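You operate a simulated robot arm through the tools that you are given. There is no shell and no other tool. Be economical: measure what you need, move in short steps, check, and stop when the job is done.

Carry out the task below with a simulated robot arm. There is one attempt and no reset: what you move stays moved.

TASK
Stack the white filter marked "SIZE 2" from the top of the work bench on top of the white filter marked "SIZE 5".
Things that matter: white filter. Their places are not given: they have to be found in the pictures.

It is judged by the outcome, as a careful person would: the job done as asked, and still so three seconds after it is handed in. It fails if anything else is knocked over, pushed out of place, dropped, spilled or broken.

THE ROBOT
A 6-joint arm with a two-finger parallel gripper, fixed in place. Base frame: the origin is at the foot of the arm, x ahead of it, y to its left, z up; the work surface is at about z = 880. Lengths are in mm, angles in rad, forces in N, time in s.
With the tool pointing down near the work surface it reaches from about 240 to 640 mm from the base axis. Its first joint turns from -1.152 to 1.152 rad. Payload 2.7 kg.
Tool frame: the origin (TCP) lies between the finger pads and is the grasp point; the fingertips stand 23 mm ahead of it; z points along the fingers, y is the line along which they close. The gripper opens to 94 mm. The fingers are 38 mm wide and 10 mm thick; the gripper's body (54 by 96 mm) begins 39 mm behind the TCP.
Orientation is told as [roll, pitch, yaw] about the base's x, y, z axes, in that order, counted from this pose: with the fingers straight down and closing along the base's y, the tool's x points along the base's -x, its y along +y and its z along -z.

THE INTERFACE
- The arm moves only by the tool arm_command. Its argument "plan" is text: rows parted by semicolons, each of 7 numbers parted by spaces: the turn, a rotation vector about the tool's x, y, z in rad, then the shift along the tool's x, y, z in mm, then the opening, from 0 (shut) to 1 (fully open). In form: ax ay az tx ty tz fingers; .... A call has 1 to 10 rows; each row shifts and turns the commanded pose from where the row before left it, along the tool's axes as they then stand. A row lasts 0.2 s, in which the tool goes at most 50 mm and 0.15 rad; a call with a longer step from one row to the next is refused whole, and so is a gripper value outside its range. A pose out of reach is approached as far as the arm can. The call stops where the force on the tool passes 40 N (or 10 N more than at its start, if that is more) or the arm is blocked; 0.2 s more then pass. The fingers move at their own pace (about 45 mm/s each) and stop on an object; they squeeze with about 21 N. The grip force told is the motor's: it shows also when the fingers shut on nothing. Time passes only in rows, and 0.2 s behind the last, so rows that do not move let the fingers close. It gives the time, the measured TCP pose, the force on the tool (base axes), the opening and the grip force at its end, in the units of the frame above (readings bear some noise), and new pictures: "show" is both (left out), scene, wrist or none.
- Cameras (640 x 400 px; columns grow to the right, rows downward): "scene" is fixed at [81, -431.2, 1418.4]; the picture's right is [0.75, -0.66, 0.00], its down [-0.29, -0.33, -0.90] and it looks along [0.60, 0.67, -0.43] (base axes); focal length 329 px, centre (320, 200). "wrist" rides on the gripper at [-39, 0, -44] in the tool frame; the picture's right is [0.00, -1.00, 0.00], its down [0.97, 0.00, -0.24] and it looks along [0.24, 0.00, 0.97] (tool axes); focal length 218 px, centre (320, 200).
- point_at(camera, pixels): for up to 12 pixels [column, row] of the newest picture of that camera ("zoom" is the newest enlarged one), the place [x, y, z] in the base frame of the surface seen there, good to about 2 mm. No time passes.
- zoom(camera, box): a new picture of the part [left, top, right, bottom] of that camera's present view, enlarged. No time passes.
- sign_off(): hands the job in; it is judged then, once.

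Work in short steps. Measure before you move; look again where a grasp or a placing could have gone wrong, and mend it. You have 60 turns and 100 pictures in all, the two below and enlarged ones among them. Open the gripper and draw the arm clear of the work before you hand the job in, unless the task says otherwise; then end with one line.

The tools are called by a JSON object that holds its "method" and its "body". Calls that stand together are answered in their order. arm_command: Moves the arm, as the interface text tells. Its arguments: {"type":"object","properties":{"plan":{"type":"string"},"show":{"type":"string","enum":["both","scene","wrist","none"]}},"required":["plan"]} The other tools are called the same way: point_at (camera, pixels) gives the place of the surface under pixels of a picture; zoom (camera, box) takes an enlarged picture of a part of a camera's view; sign_off () hands the job in.

At the start:

```text
time_s: 0.0
position: [355.4, 110.1, 1248.2]
ee_rot: [0.0, -0.001, 0.001]
ft_force: [-0.5, -0.3, -0.7]
finger_gap: 94.1
grasp_force: 0.1
```

scene: 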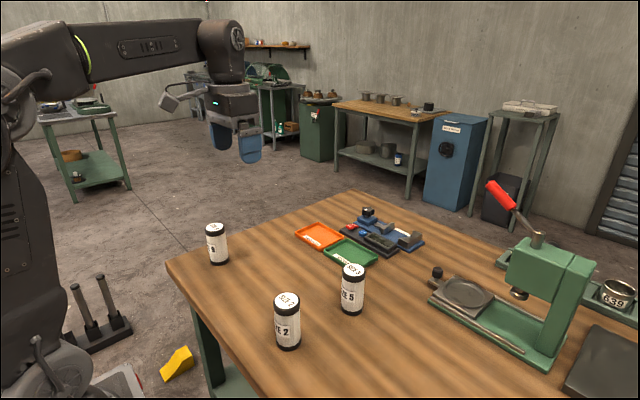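
wrist: 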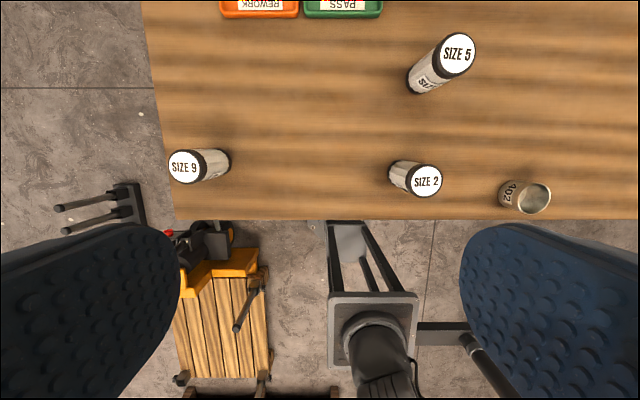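

The tops of SIZE 2 (wrist 427,181) and SIZE 5 (wrist 457,54) are visible; I measure both in both pictures.

{"method": "point_at", "body": {"camera": "wrist", "pixels": [[427, 181], [412, 181], [441, 181], [427, 167], [427, 195], [457, 54], [440, 54], [473, 54], [457, 36], [457, 73], [525, 195], [360, 181]]}}

{"method": "zoom", "body": {"camera": "scene", "box": [240, 240, 400, 360]}}

{"method": "zoom", "body": {"camera": "wrist", "box": [370, 20, 570, 230]}}

```text
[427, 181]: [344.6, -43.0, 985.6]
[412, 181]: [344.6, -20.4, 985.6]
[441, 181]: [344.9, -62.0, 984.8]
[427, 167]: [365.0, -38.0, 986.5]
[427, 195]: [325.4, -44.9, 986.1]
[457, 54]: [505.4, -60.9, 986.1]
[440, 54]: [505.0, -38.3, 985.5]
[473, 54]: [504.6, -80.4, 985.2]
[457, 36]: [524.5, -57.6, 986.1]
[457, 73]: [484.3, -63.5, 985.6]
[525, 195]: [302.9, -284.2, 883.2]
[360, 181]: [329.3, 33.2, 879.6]
```

```text
3.33 times, centred on (320, 300) of scene
```

zoom: 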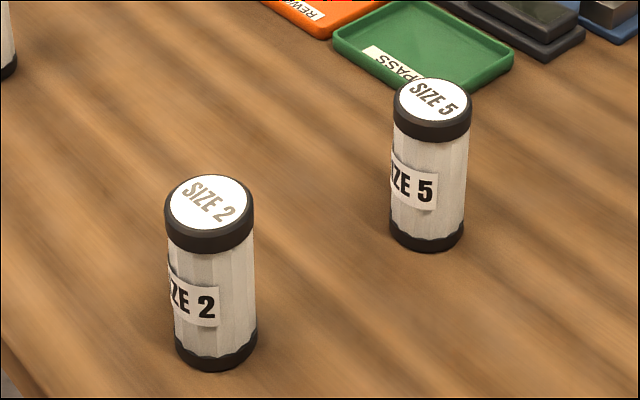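

```text
1.90 times, centred on (470, 125) of wrist
```

zoom: 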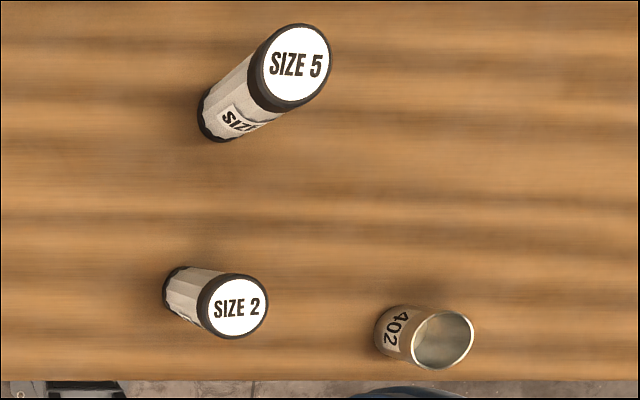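

SIZE 2's top centre is at about (345, -41, 986) and SIZE 5's at (505, -60, 986). Both are about 105 mm tall and 45 mm wide. I move above SIZE 2 and come partway down.

{"method": "arm_command", "body": {"plan": "0 0 0 2.6 -37.8 0 1; 0 0 0 2.6 -37.8 0 1; 0 0 0 2.6 -37.8 0 1; 0 0 0 2.6 -37.8 0 1; 0 0 0 0 0 40 1; 0 0 0 0 0 40 1; 0 0 0 0 0 40 1; 0 0 0 0 0 28 1; 0 0 0 0 0 0 1"}}

```text
time_s: 2.0
position: [343.0, -40.6, 1101.2]
ee_rot: [-0.001, -0.001, 0.0]
ft_force: [0.2, 0.0, -0.2]
finger_gap: 93.7
grasp_force: 0.0
```

scene: 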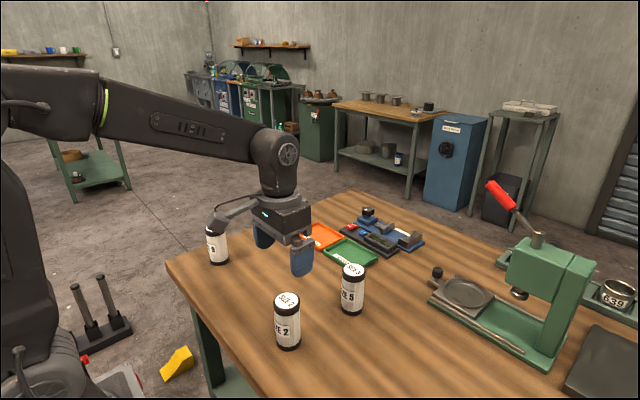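
wrist: 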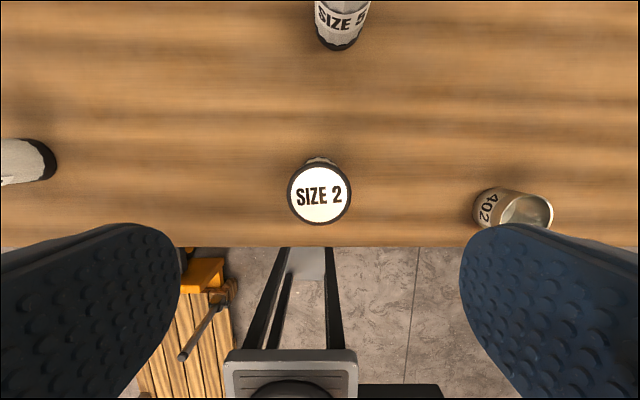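

SIZE 2's top is centred near wrist (320,194), and I measure its rim.

{"method": "point_at", "body": {"camera": "wrist", "pixels": [[320, 194], [293, 194], [347, 194], [320, 170], [320, 221], [289, 194], [350, 194], [526, 210], [483, 190]]}}

```text
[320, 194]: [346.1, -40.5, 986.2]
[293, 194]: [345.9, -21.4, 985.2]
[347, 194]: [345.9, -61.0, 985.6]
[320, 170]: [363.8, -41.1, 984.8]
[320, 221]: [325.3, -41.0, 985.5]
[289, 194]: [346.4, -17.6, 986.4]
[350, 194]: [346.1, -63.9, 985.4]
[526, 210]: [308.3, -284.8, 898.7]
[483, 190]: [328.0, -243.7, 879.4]
```

The centre is at (345, -41) and the fingers clear it on both sides. I go down to z≈955 and close.

{"method": "arm_command", "body": {"plan": "0 0 0 -2 0 36 1; 0 0 0 0 0 36 1; 0 0 0 0 0 36 1; 0 0 0 0 0 24 1; 0 0 0 0 0 14 1; 0 0 0 0 0 0 1; 0 0 0 0 0 0 1"}}

{"method": "arm_command", "body": {"plan": "0 0 0 0 0 0 0; 0 0 0 0 0 0 0; 0 0 0 0 0 0 0; 0 0 0 0 0 0 0; 0 0 0 0 0 0 0"}}

```text
time_s: 3.6
position: [348.2, -40.7, 954.8]
ee_rot: [-0.001, -0.002, -0.001]
ft_force: [-0.3, 0.7, -0.3]
finger_gap: 94.2
grasp_force: 0.1
```

scene: 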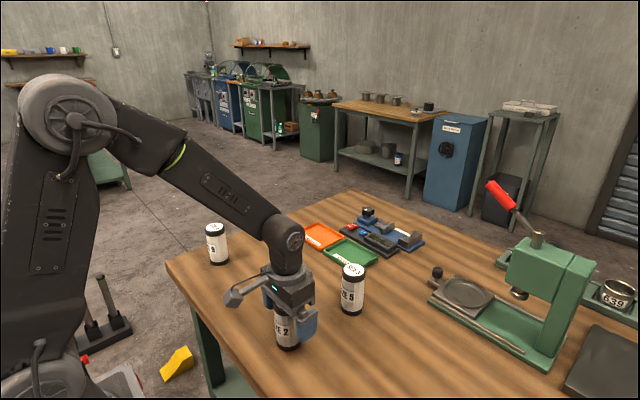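
wrist: 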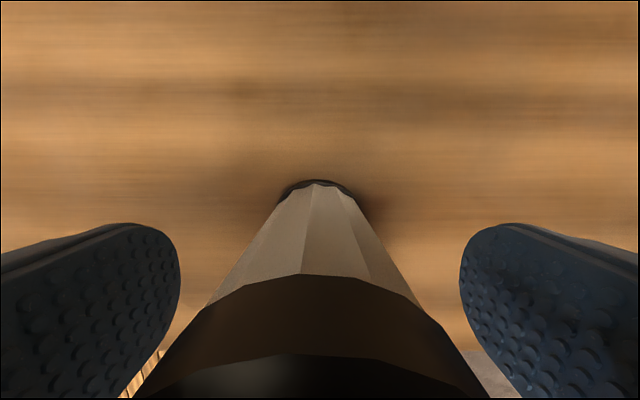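

```text
time_s: 4.8
position: [347.3, -41.1, 955.3]
ee_rot: [0.0, -0.001, -0.001]
ft_force: [-0.4, 0.2, 1.1]
finger_gap: 48.9
grasp_force: 22.0
```

scene: 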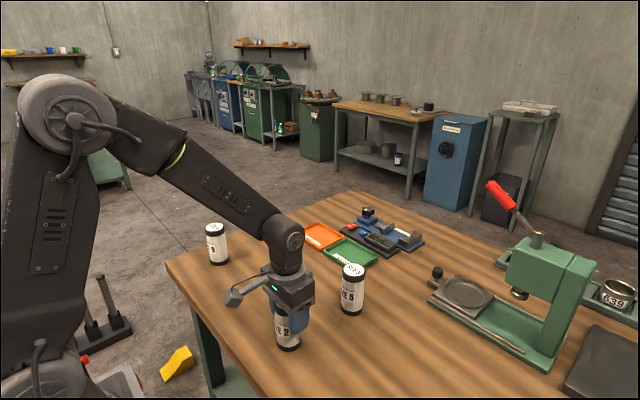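
wrist: 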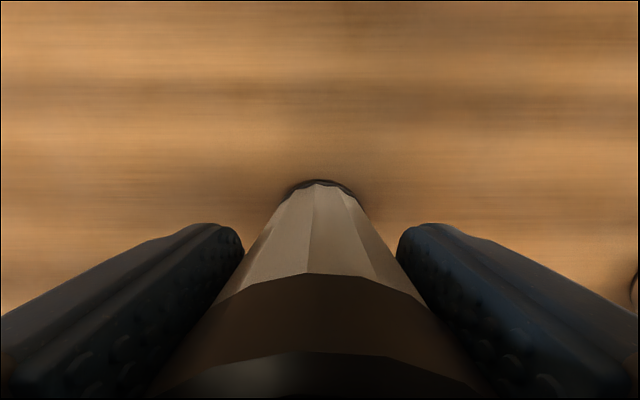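

It is gripped with a gap of 48.9 mm and a force of 22 N. I lift 145 mm with gentle ends.

{"method": "arm_command", "body": {"plan": "0 0 0 0 0 -5 0; 0 0 0 0 0 -15 0; 0 0 0 0 0 -25 0; 0 0 0 0 0 -30 0; 0 0 0 0 0 -30 0; 0 0 0 0 0 -25 0; 0 0 0 0 0 -15 0; 0 0 0 0 0 0 0; 0 0 0 0 0 0 0"}}

```text
time_s: 6.8
position: [345.5, -40.8, 1100.0]
ee_rot: [-0.001, -0.002, 0.0]
ft_force: [-0.1, -0.6, -1.0]
finger_gap: 49.0
grasp_force: 20.7
```

scene: 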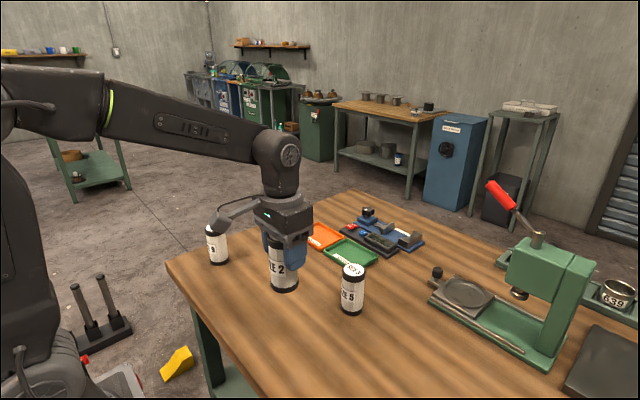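
wrist: 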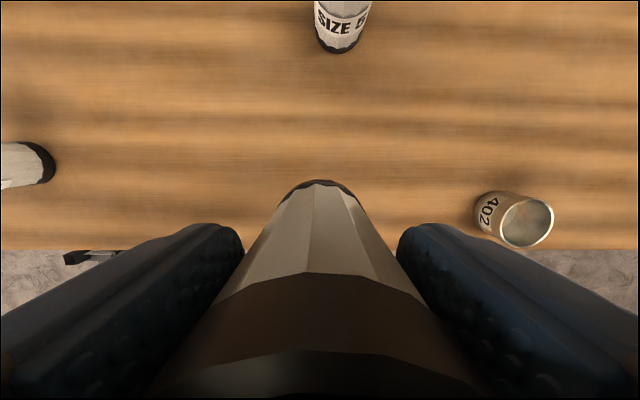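

It is held upright. The relative shift to SIZE 5 is about +160 in x and -19.5 in y. I measure SIZE 5's top and the held filter in a scene zoom to refine it before the move.

{"method": "arm_command", "body": {"plan": "0 0 0 -10 -1.5 0 0; 0 0 0 -25 -3 0 0; 0 0 0 -30 -3.5 0 0; 0 0 0 -30 -3.5 0 0; 0 0 0 -30 -3.5 0 0; 0 0 0 -25 -3 0 0; 0 0 0 -10 -1.5 0 0; 0 0 0 0 0 0 0; 0 0 0 0 0 0 0"}}

{"method": "zoom", "body": {"camera": "scene", "box": [280, 200, 420, 320]}}

```text
time_s: 8.8
position: [505.3, -60.9, 1097.2]
ee_rot: [0.001, -0.001, 0.0]
ft_force: [0.3, 0.3, -0.6]
finger_gap: 49.3
grasp_force: 21.2
```

scene: 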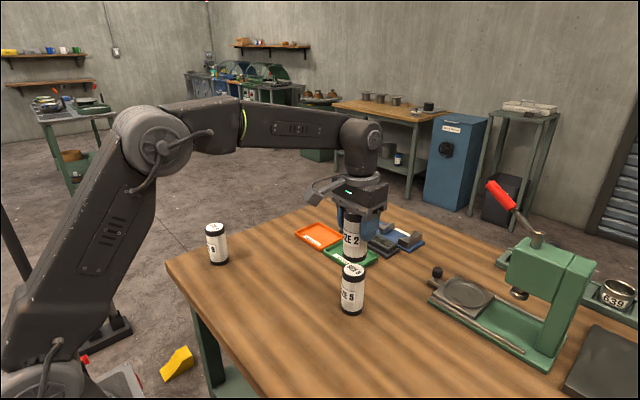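
wrist: 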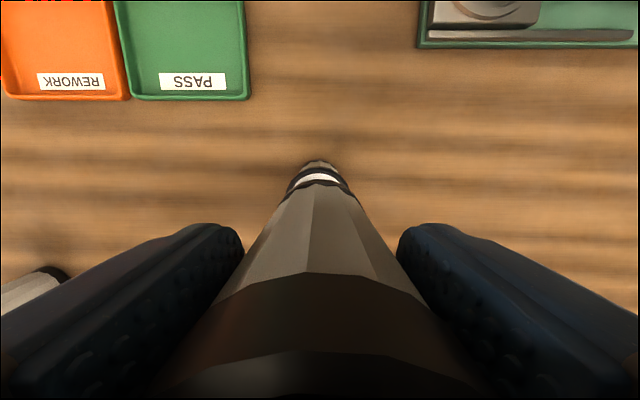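

```text
3.33 times, centred on (350, 260) of scene
```

zoom: 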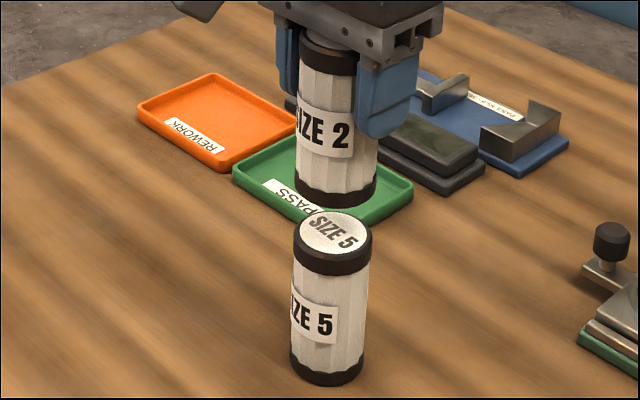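

The held filter is over SIZE 5. I compare matching points on both cylinders' front faces and rims.

{"method": "point_at", "body": {"camera": "zoom", "pixels": [[336, 200], [305, 190], [367, 190], [332, 268], [302, 258], [362, 258], [332, 232], [296, 232], [369, 232], [332, 213], [332, 252]]}}

{"method": "zoom", "body": {"camera": "wrist", "box": [270, 140, 370, 220]}}

```text
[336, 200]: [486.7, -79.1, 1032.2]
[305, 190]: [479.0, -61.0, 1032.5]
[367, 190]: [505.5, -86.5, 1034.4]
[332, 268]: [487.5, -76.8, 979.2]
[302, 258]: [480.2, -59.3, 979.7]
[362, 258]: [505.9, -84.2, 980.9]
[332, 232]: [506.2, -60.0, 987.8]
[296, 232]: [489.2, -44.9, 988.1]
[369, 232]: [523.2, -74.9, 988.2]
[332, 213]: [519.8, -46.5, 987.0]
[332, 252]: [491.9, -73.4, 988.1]
```

```text
5.00 times, centred on (320, 180) of wrist
```

zoom: 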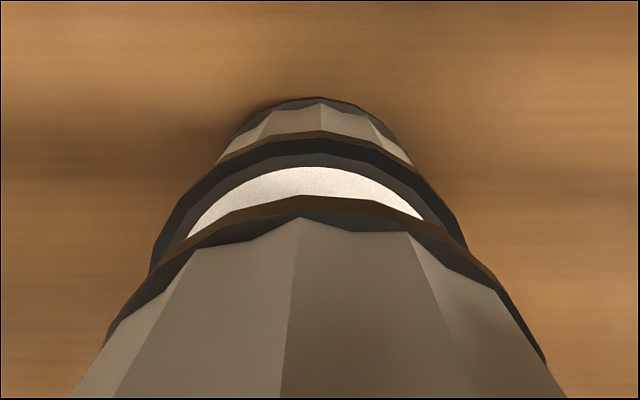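

The held filter sits about 2 mm too far toward -y and 1 mm short in x. I correct that while lowering 30 mm, which should leave about 7 mm to contact.

{"method": "arm_command", "body": {"plan": "0 0 0 -1 2 5 0; 0 0 0 0 0 10 0; 0 0 0 0 0 10 0; 0 0 0 0 0 5 0; 0 0 0 0 0 0 0; 0 0 0 0 0 0 0"}}

{"method": "zoom", "body": {"camera": "scene", "box": [310, 220, 390, 290]}}

{"method": "zoom", "body": {"camera": "wrist", "box": [270, 140, 370, 220]}}

```text
time_s: 10.2
position: [507.9, -59.1, 1069.2]
ee_rot: [0.0, -0.002, 0.0]
ft_force: [0.6, 0.3, -0.9]
finger_gap: 49.0
grasp_force: 21.3
```

scene: 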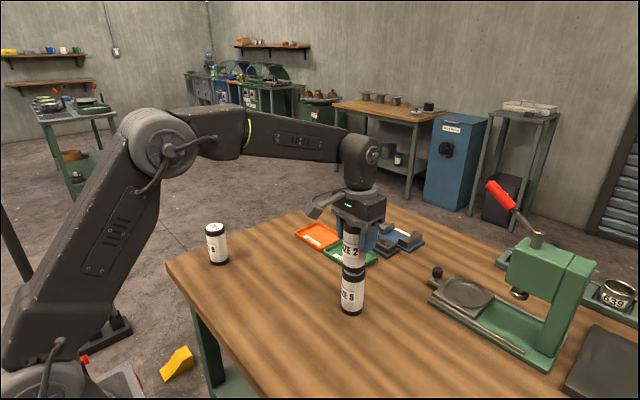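
wrist: 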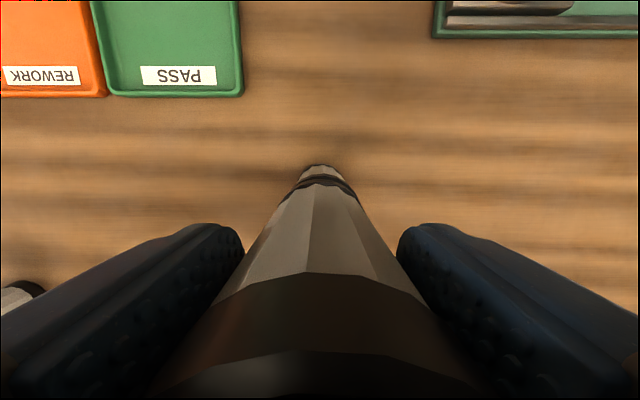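

```text
5.71 times, centred on (350, 255) of scene
```

zoom: 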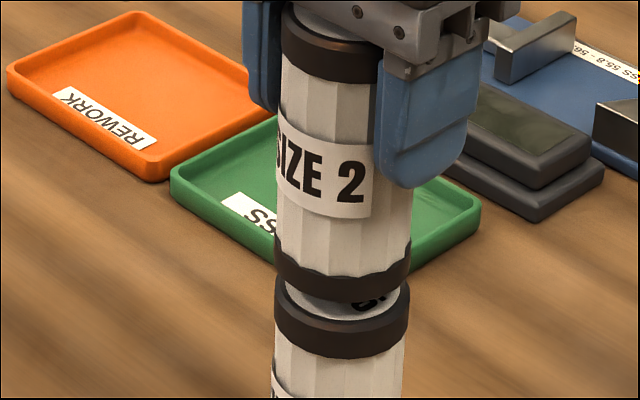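

```text
5.00 times, centred on (320, 180) of wrist
```

zoom: 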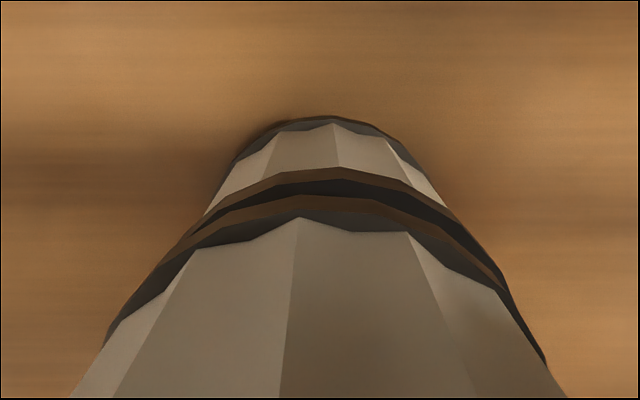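

The alignment is very close, so I check corresponding rim points before lowering.

{"method": "zoom", "body": {"camera": "scene", "box": [310, 220, 390, 290]}}

{"method": "point_at", "body": {"camera": "zoom", "pixels": [[343, 288], [285, 265], [401, 265], [341, 345], [284, 322], [399, 322]]}}

```text
5.71 times, centred on (350, 255) of scene
```

zoom: 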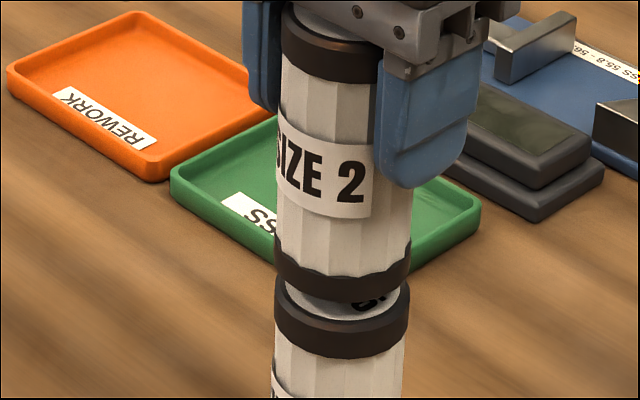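

```text
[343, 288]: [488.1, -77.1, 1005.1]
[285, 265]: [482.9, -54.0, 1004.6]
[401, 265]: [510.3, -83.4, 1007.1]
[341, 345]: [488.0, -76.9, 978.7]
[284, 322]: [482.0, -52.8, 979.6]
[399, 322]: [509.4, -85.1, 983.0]
```

The two agree to within about 1 mm. I lower in small steps and watch the force.

{"method": "arm_command", "body": {"plan": "0 0 0 0 0 2 0; 0 0 0 0 0 1.5 0; 0 0 0 0 0 1 0; 0 0 0 0 0 0 0; 0 0 0 0 0 0 0", "show": "none"}}

{"method": "zoom", "body": {"camera": "scene", "box": [310, 220, 390, 290]}}

```text
time_s: 11.4
position: [507.6, -56.7, 1065.0]
ee_rot: [0.0, 0.0, -0.001]
ft_force: [-0.5, -0.1, -1.4]
finger_gap: 48.8
grasp_force: 20.6
```

```text
5.71 times, centred on (350, 255) of scene
```

zoom: 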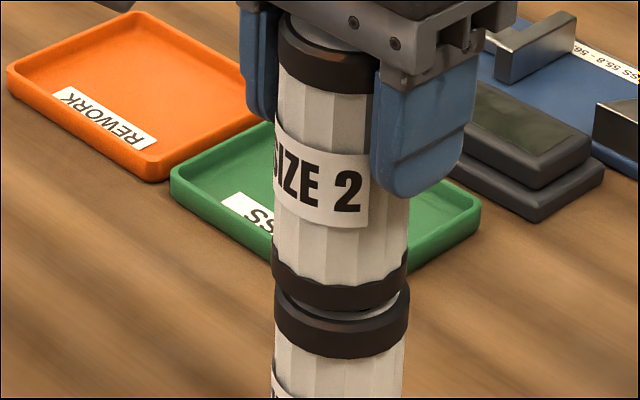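

Still no contact (force -1.4 N), and the held filter has drifted about 1.5 mm toward +y. I nudge it back and keep lowering.

{"method": "arm_command", "body": {"plan": "0 0 0 0 -1.2 0.5 0; 0 0 0 0 0 1 0; 0 0 0 0 0 0.5 0; 0 0 0 0 0 0 0; 0 0 0 0 0 0 0", "show": "none"}}

{"method": "zoom", "body": {"camera": "scene", "box": [310, 220, 390, 290]}}

{"method": "zoom", "body": {"camera": "wrist", "box": [270, 140, 370, 220]}}

```text
time_s: 12.6
position: [506.9, -59.2, 1063.4]
ee_rot: [0.0, -0.001, 0.0]
ft_force: [0.0, 0.5, -1.1]
finger_gap: 49.2
grasp_force: 20.9
```

```text
5.71 times, centred on (350, 255) of scene
```

zoom: 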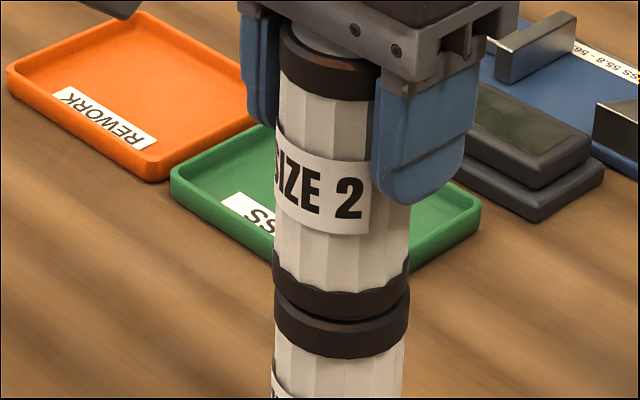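

```text
5.00 times, centred on (320, 180) of wrist
```

zoom: 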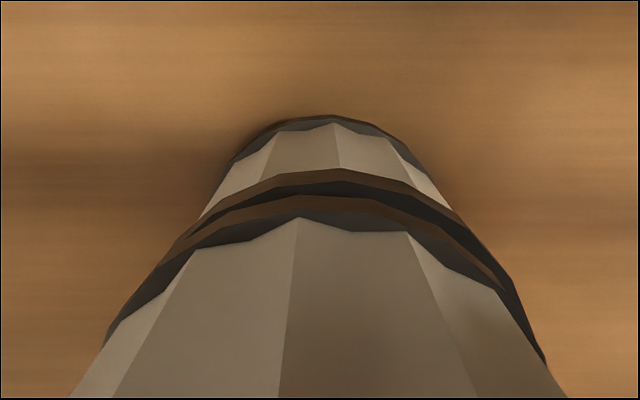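

Aligned, with about 2 mm left and no contact yet. I keep lowering in half-millimetre steps.

{"method": "arm_command", "body": {"plan": "0 0 0 0 0 0.5 0; 0 0 0 0 0 0.5 0; 0 0 0 0 0 0.5 0; 0 0 0 0 0 0 0; 0 0 0 0 0 0 0", "show": "none"}}

{"method": "zoom", "body": {"camera": "scene", "box": [310, 220, 390, 290]}}

```text
time_s: 13.8
position: [508.5, -59.5, 1061.4]
ee_rot: [-0.001, -0.001, 0.0]
ft_force: [0.7, 0.6, -1.4]
finger_gap: 49.2
grasp_force: 20.8
```

```text
5.71 times, centred on (350, 255) of scene
```

zoom: 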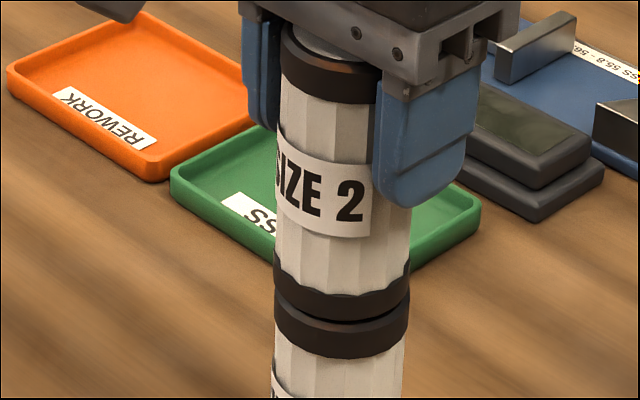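

{"method": "arm_command", "body": {"plan": "0 0 0 0 0 0.5 0; 0 0 0 0 0 0.5 0; 0 0 0 0 0 0 0; 0 0 0 0 0 0 0", "show": "none"}}

{"method": "zoom", "body": {"camera": "scene", "box": [310, 220, 390, 290]}}

```text
time_s: 14.8
position: [506.2, -58.7, 1061.7]
ee_rot: [0.0, -0.004, 0.001]
ft_force: [0.3, 0.8, 6.3]
finger_gap: 49.2
grasp_force: 21.5
```

```text
5.71 times, centred on (350, 255) of scene
```

zoom: 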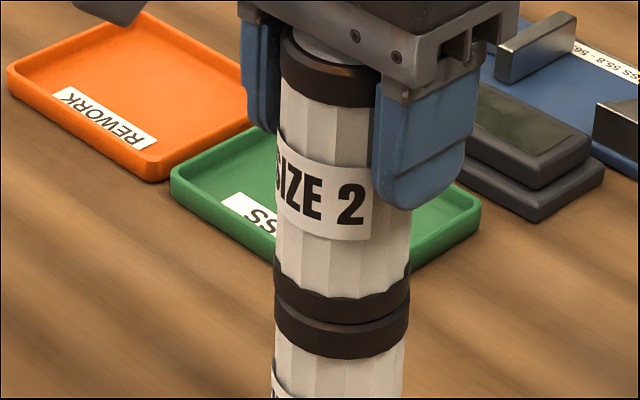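

There is contact now (+6.3 N) and the stack is straight. I open slowly.

{"method": "arm_command", "body": {"plan": "0 0 0 0 0 0 0.53; 0 0 0 0 0 0 0.56; 0 0 0 0 0 0 0.6; 0 0 0 0 0 0 0.7; 0 0 0 0 0 0 0.85; 0 0 0 0 0 0 1; 0 0 0 0 0 0 1; 0 0 0 0 0 0 1"}}

```text
time_s: 16.6
position: [506.8, -60.5, 1061.1]
ee_rot: [0.001, -0.001, 0.0]
ft_force: [0.0, 0.2, 0.7]
finger_gap: 94.0
grasp_force: 0.1
```

scene: 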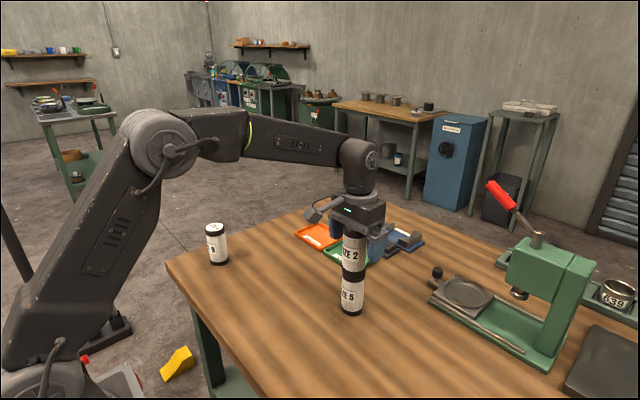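
wrist: 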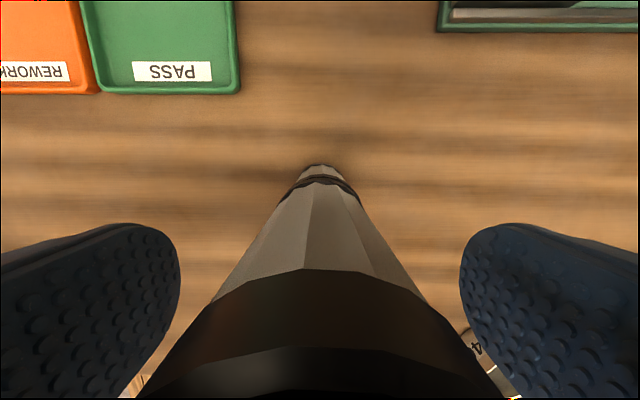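

Released and standing. I raise the arm straight up, then draw it back.

{"method": "arm_command", "body": {"plan": "0 0 0 0 0 -10 1; 0 0 0 0 0 -25 1; 0 0 0 0 0 -35 1; 0 0 0 0 0 -35 1; 0 0 0 0 0 -35 1; 0 0 0 30 0 -10 1; 0 0 0 40 0 0 1; 0 0 0 40 0 0 1; 0 0 0 20 0 0 1; 0 0 0 0 0 0 1"}}

{"method": "zoom", "body": {"camera": "scene", "box": [280, 200, 420, 320]}}

```text
time_s: 18.8
position: [376.1, -57.9, 1214.2]
ee_rot: [0.0, -0.002, -0.002]
ft_force: [-0.8, 0.3, 0.8]
finger_gap: 94.0
grasp_force: 0.0
```

scene: 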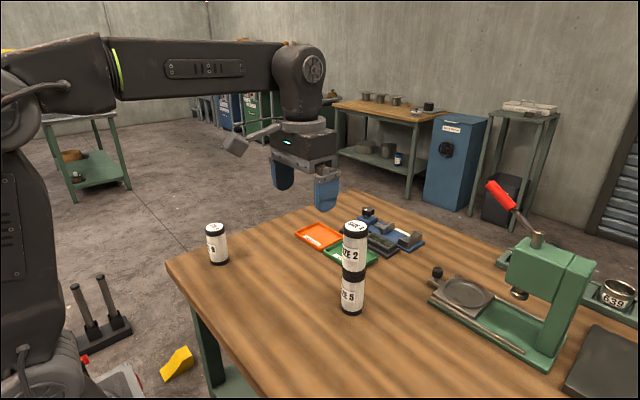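
wrist: 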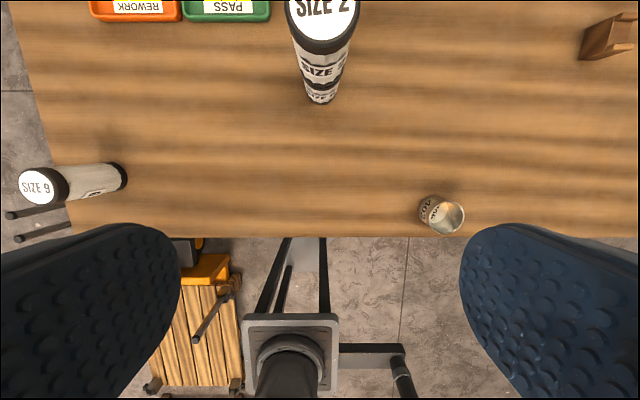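

```text
3.33 times, centred on (350, 260) of scene
```

zoom: 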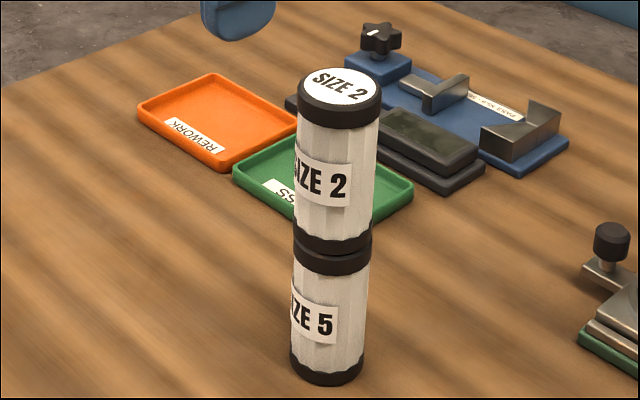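

The stack stands straight, nothing else has moved, and the arm is clear.

{"method": "sign_off", "body": {}}

```text
The job is handed in.
```

The "SIZE 2" filter is stacked squarely on top of the "SIZE 5" filter, with nothing else moved, and the arm is open and clear of the work.
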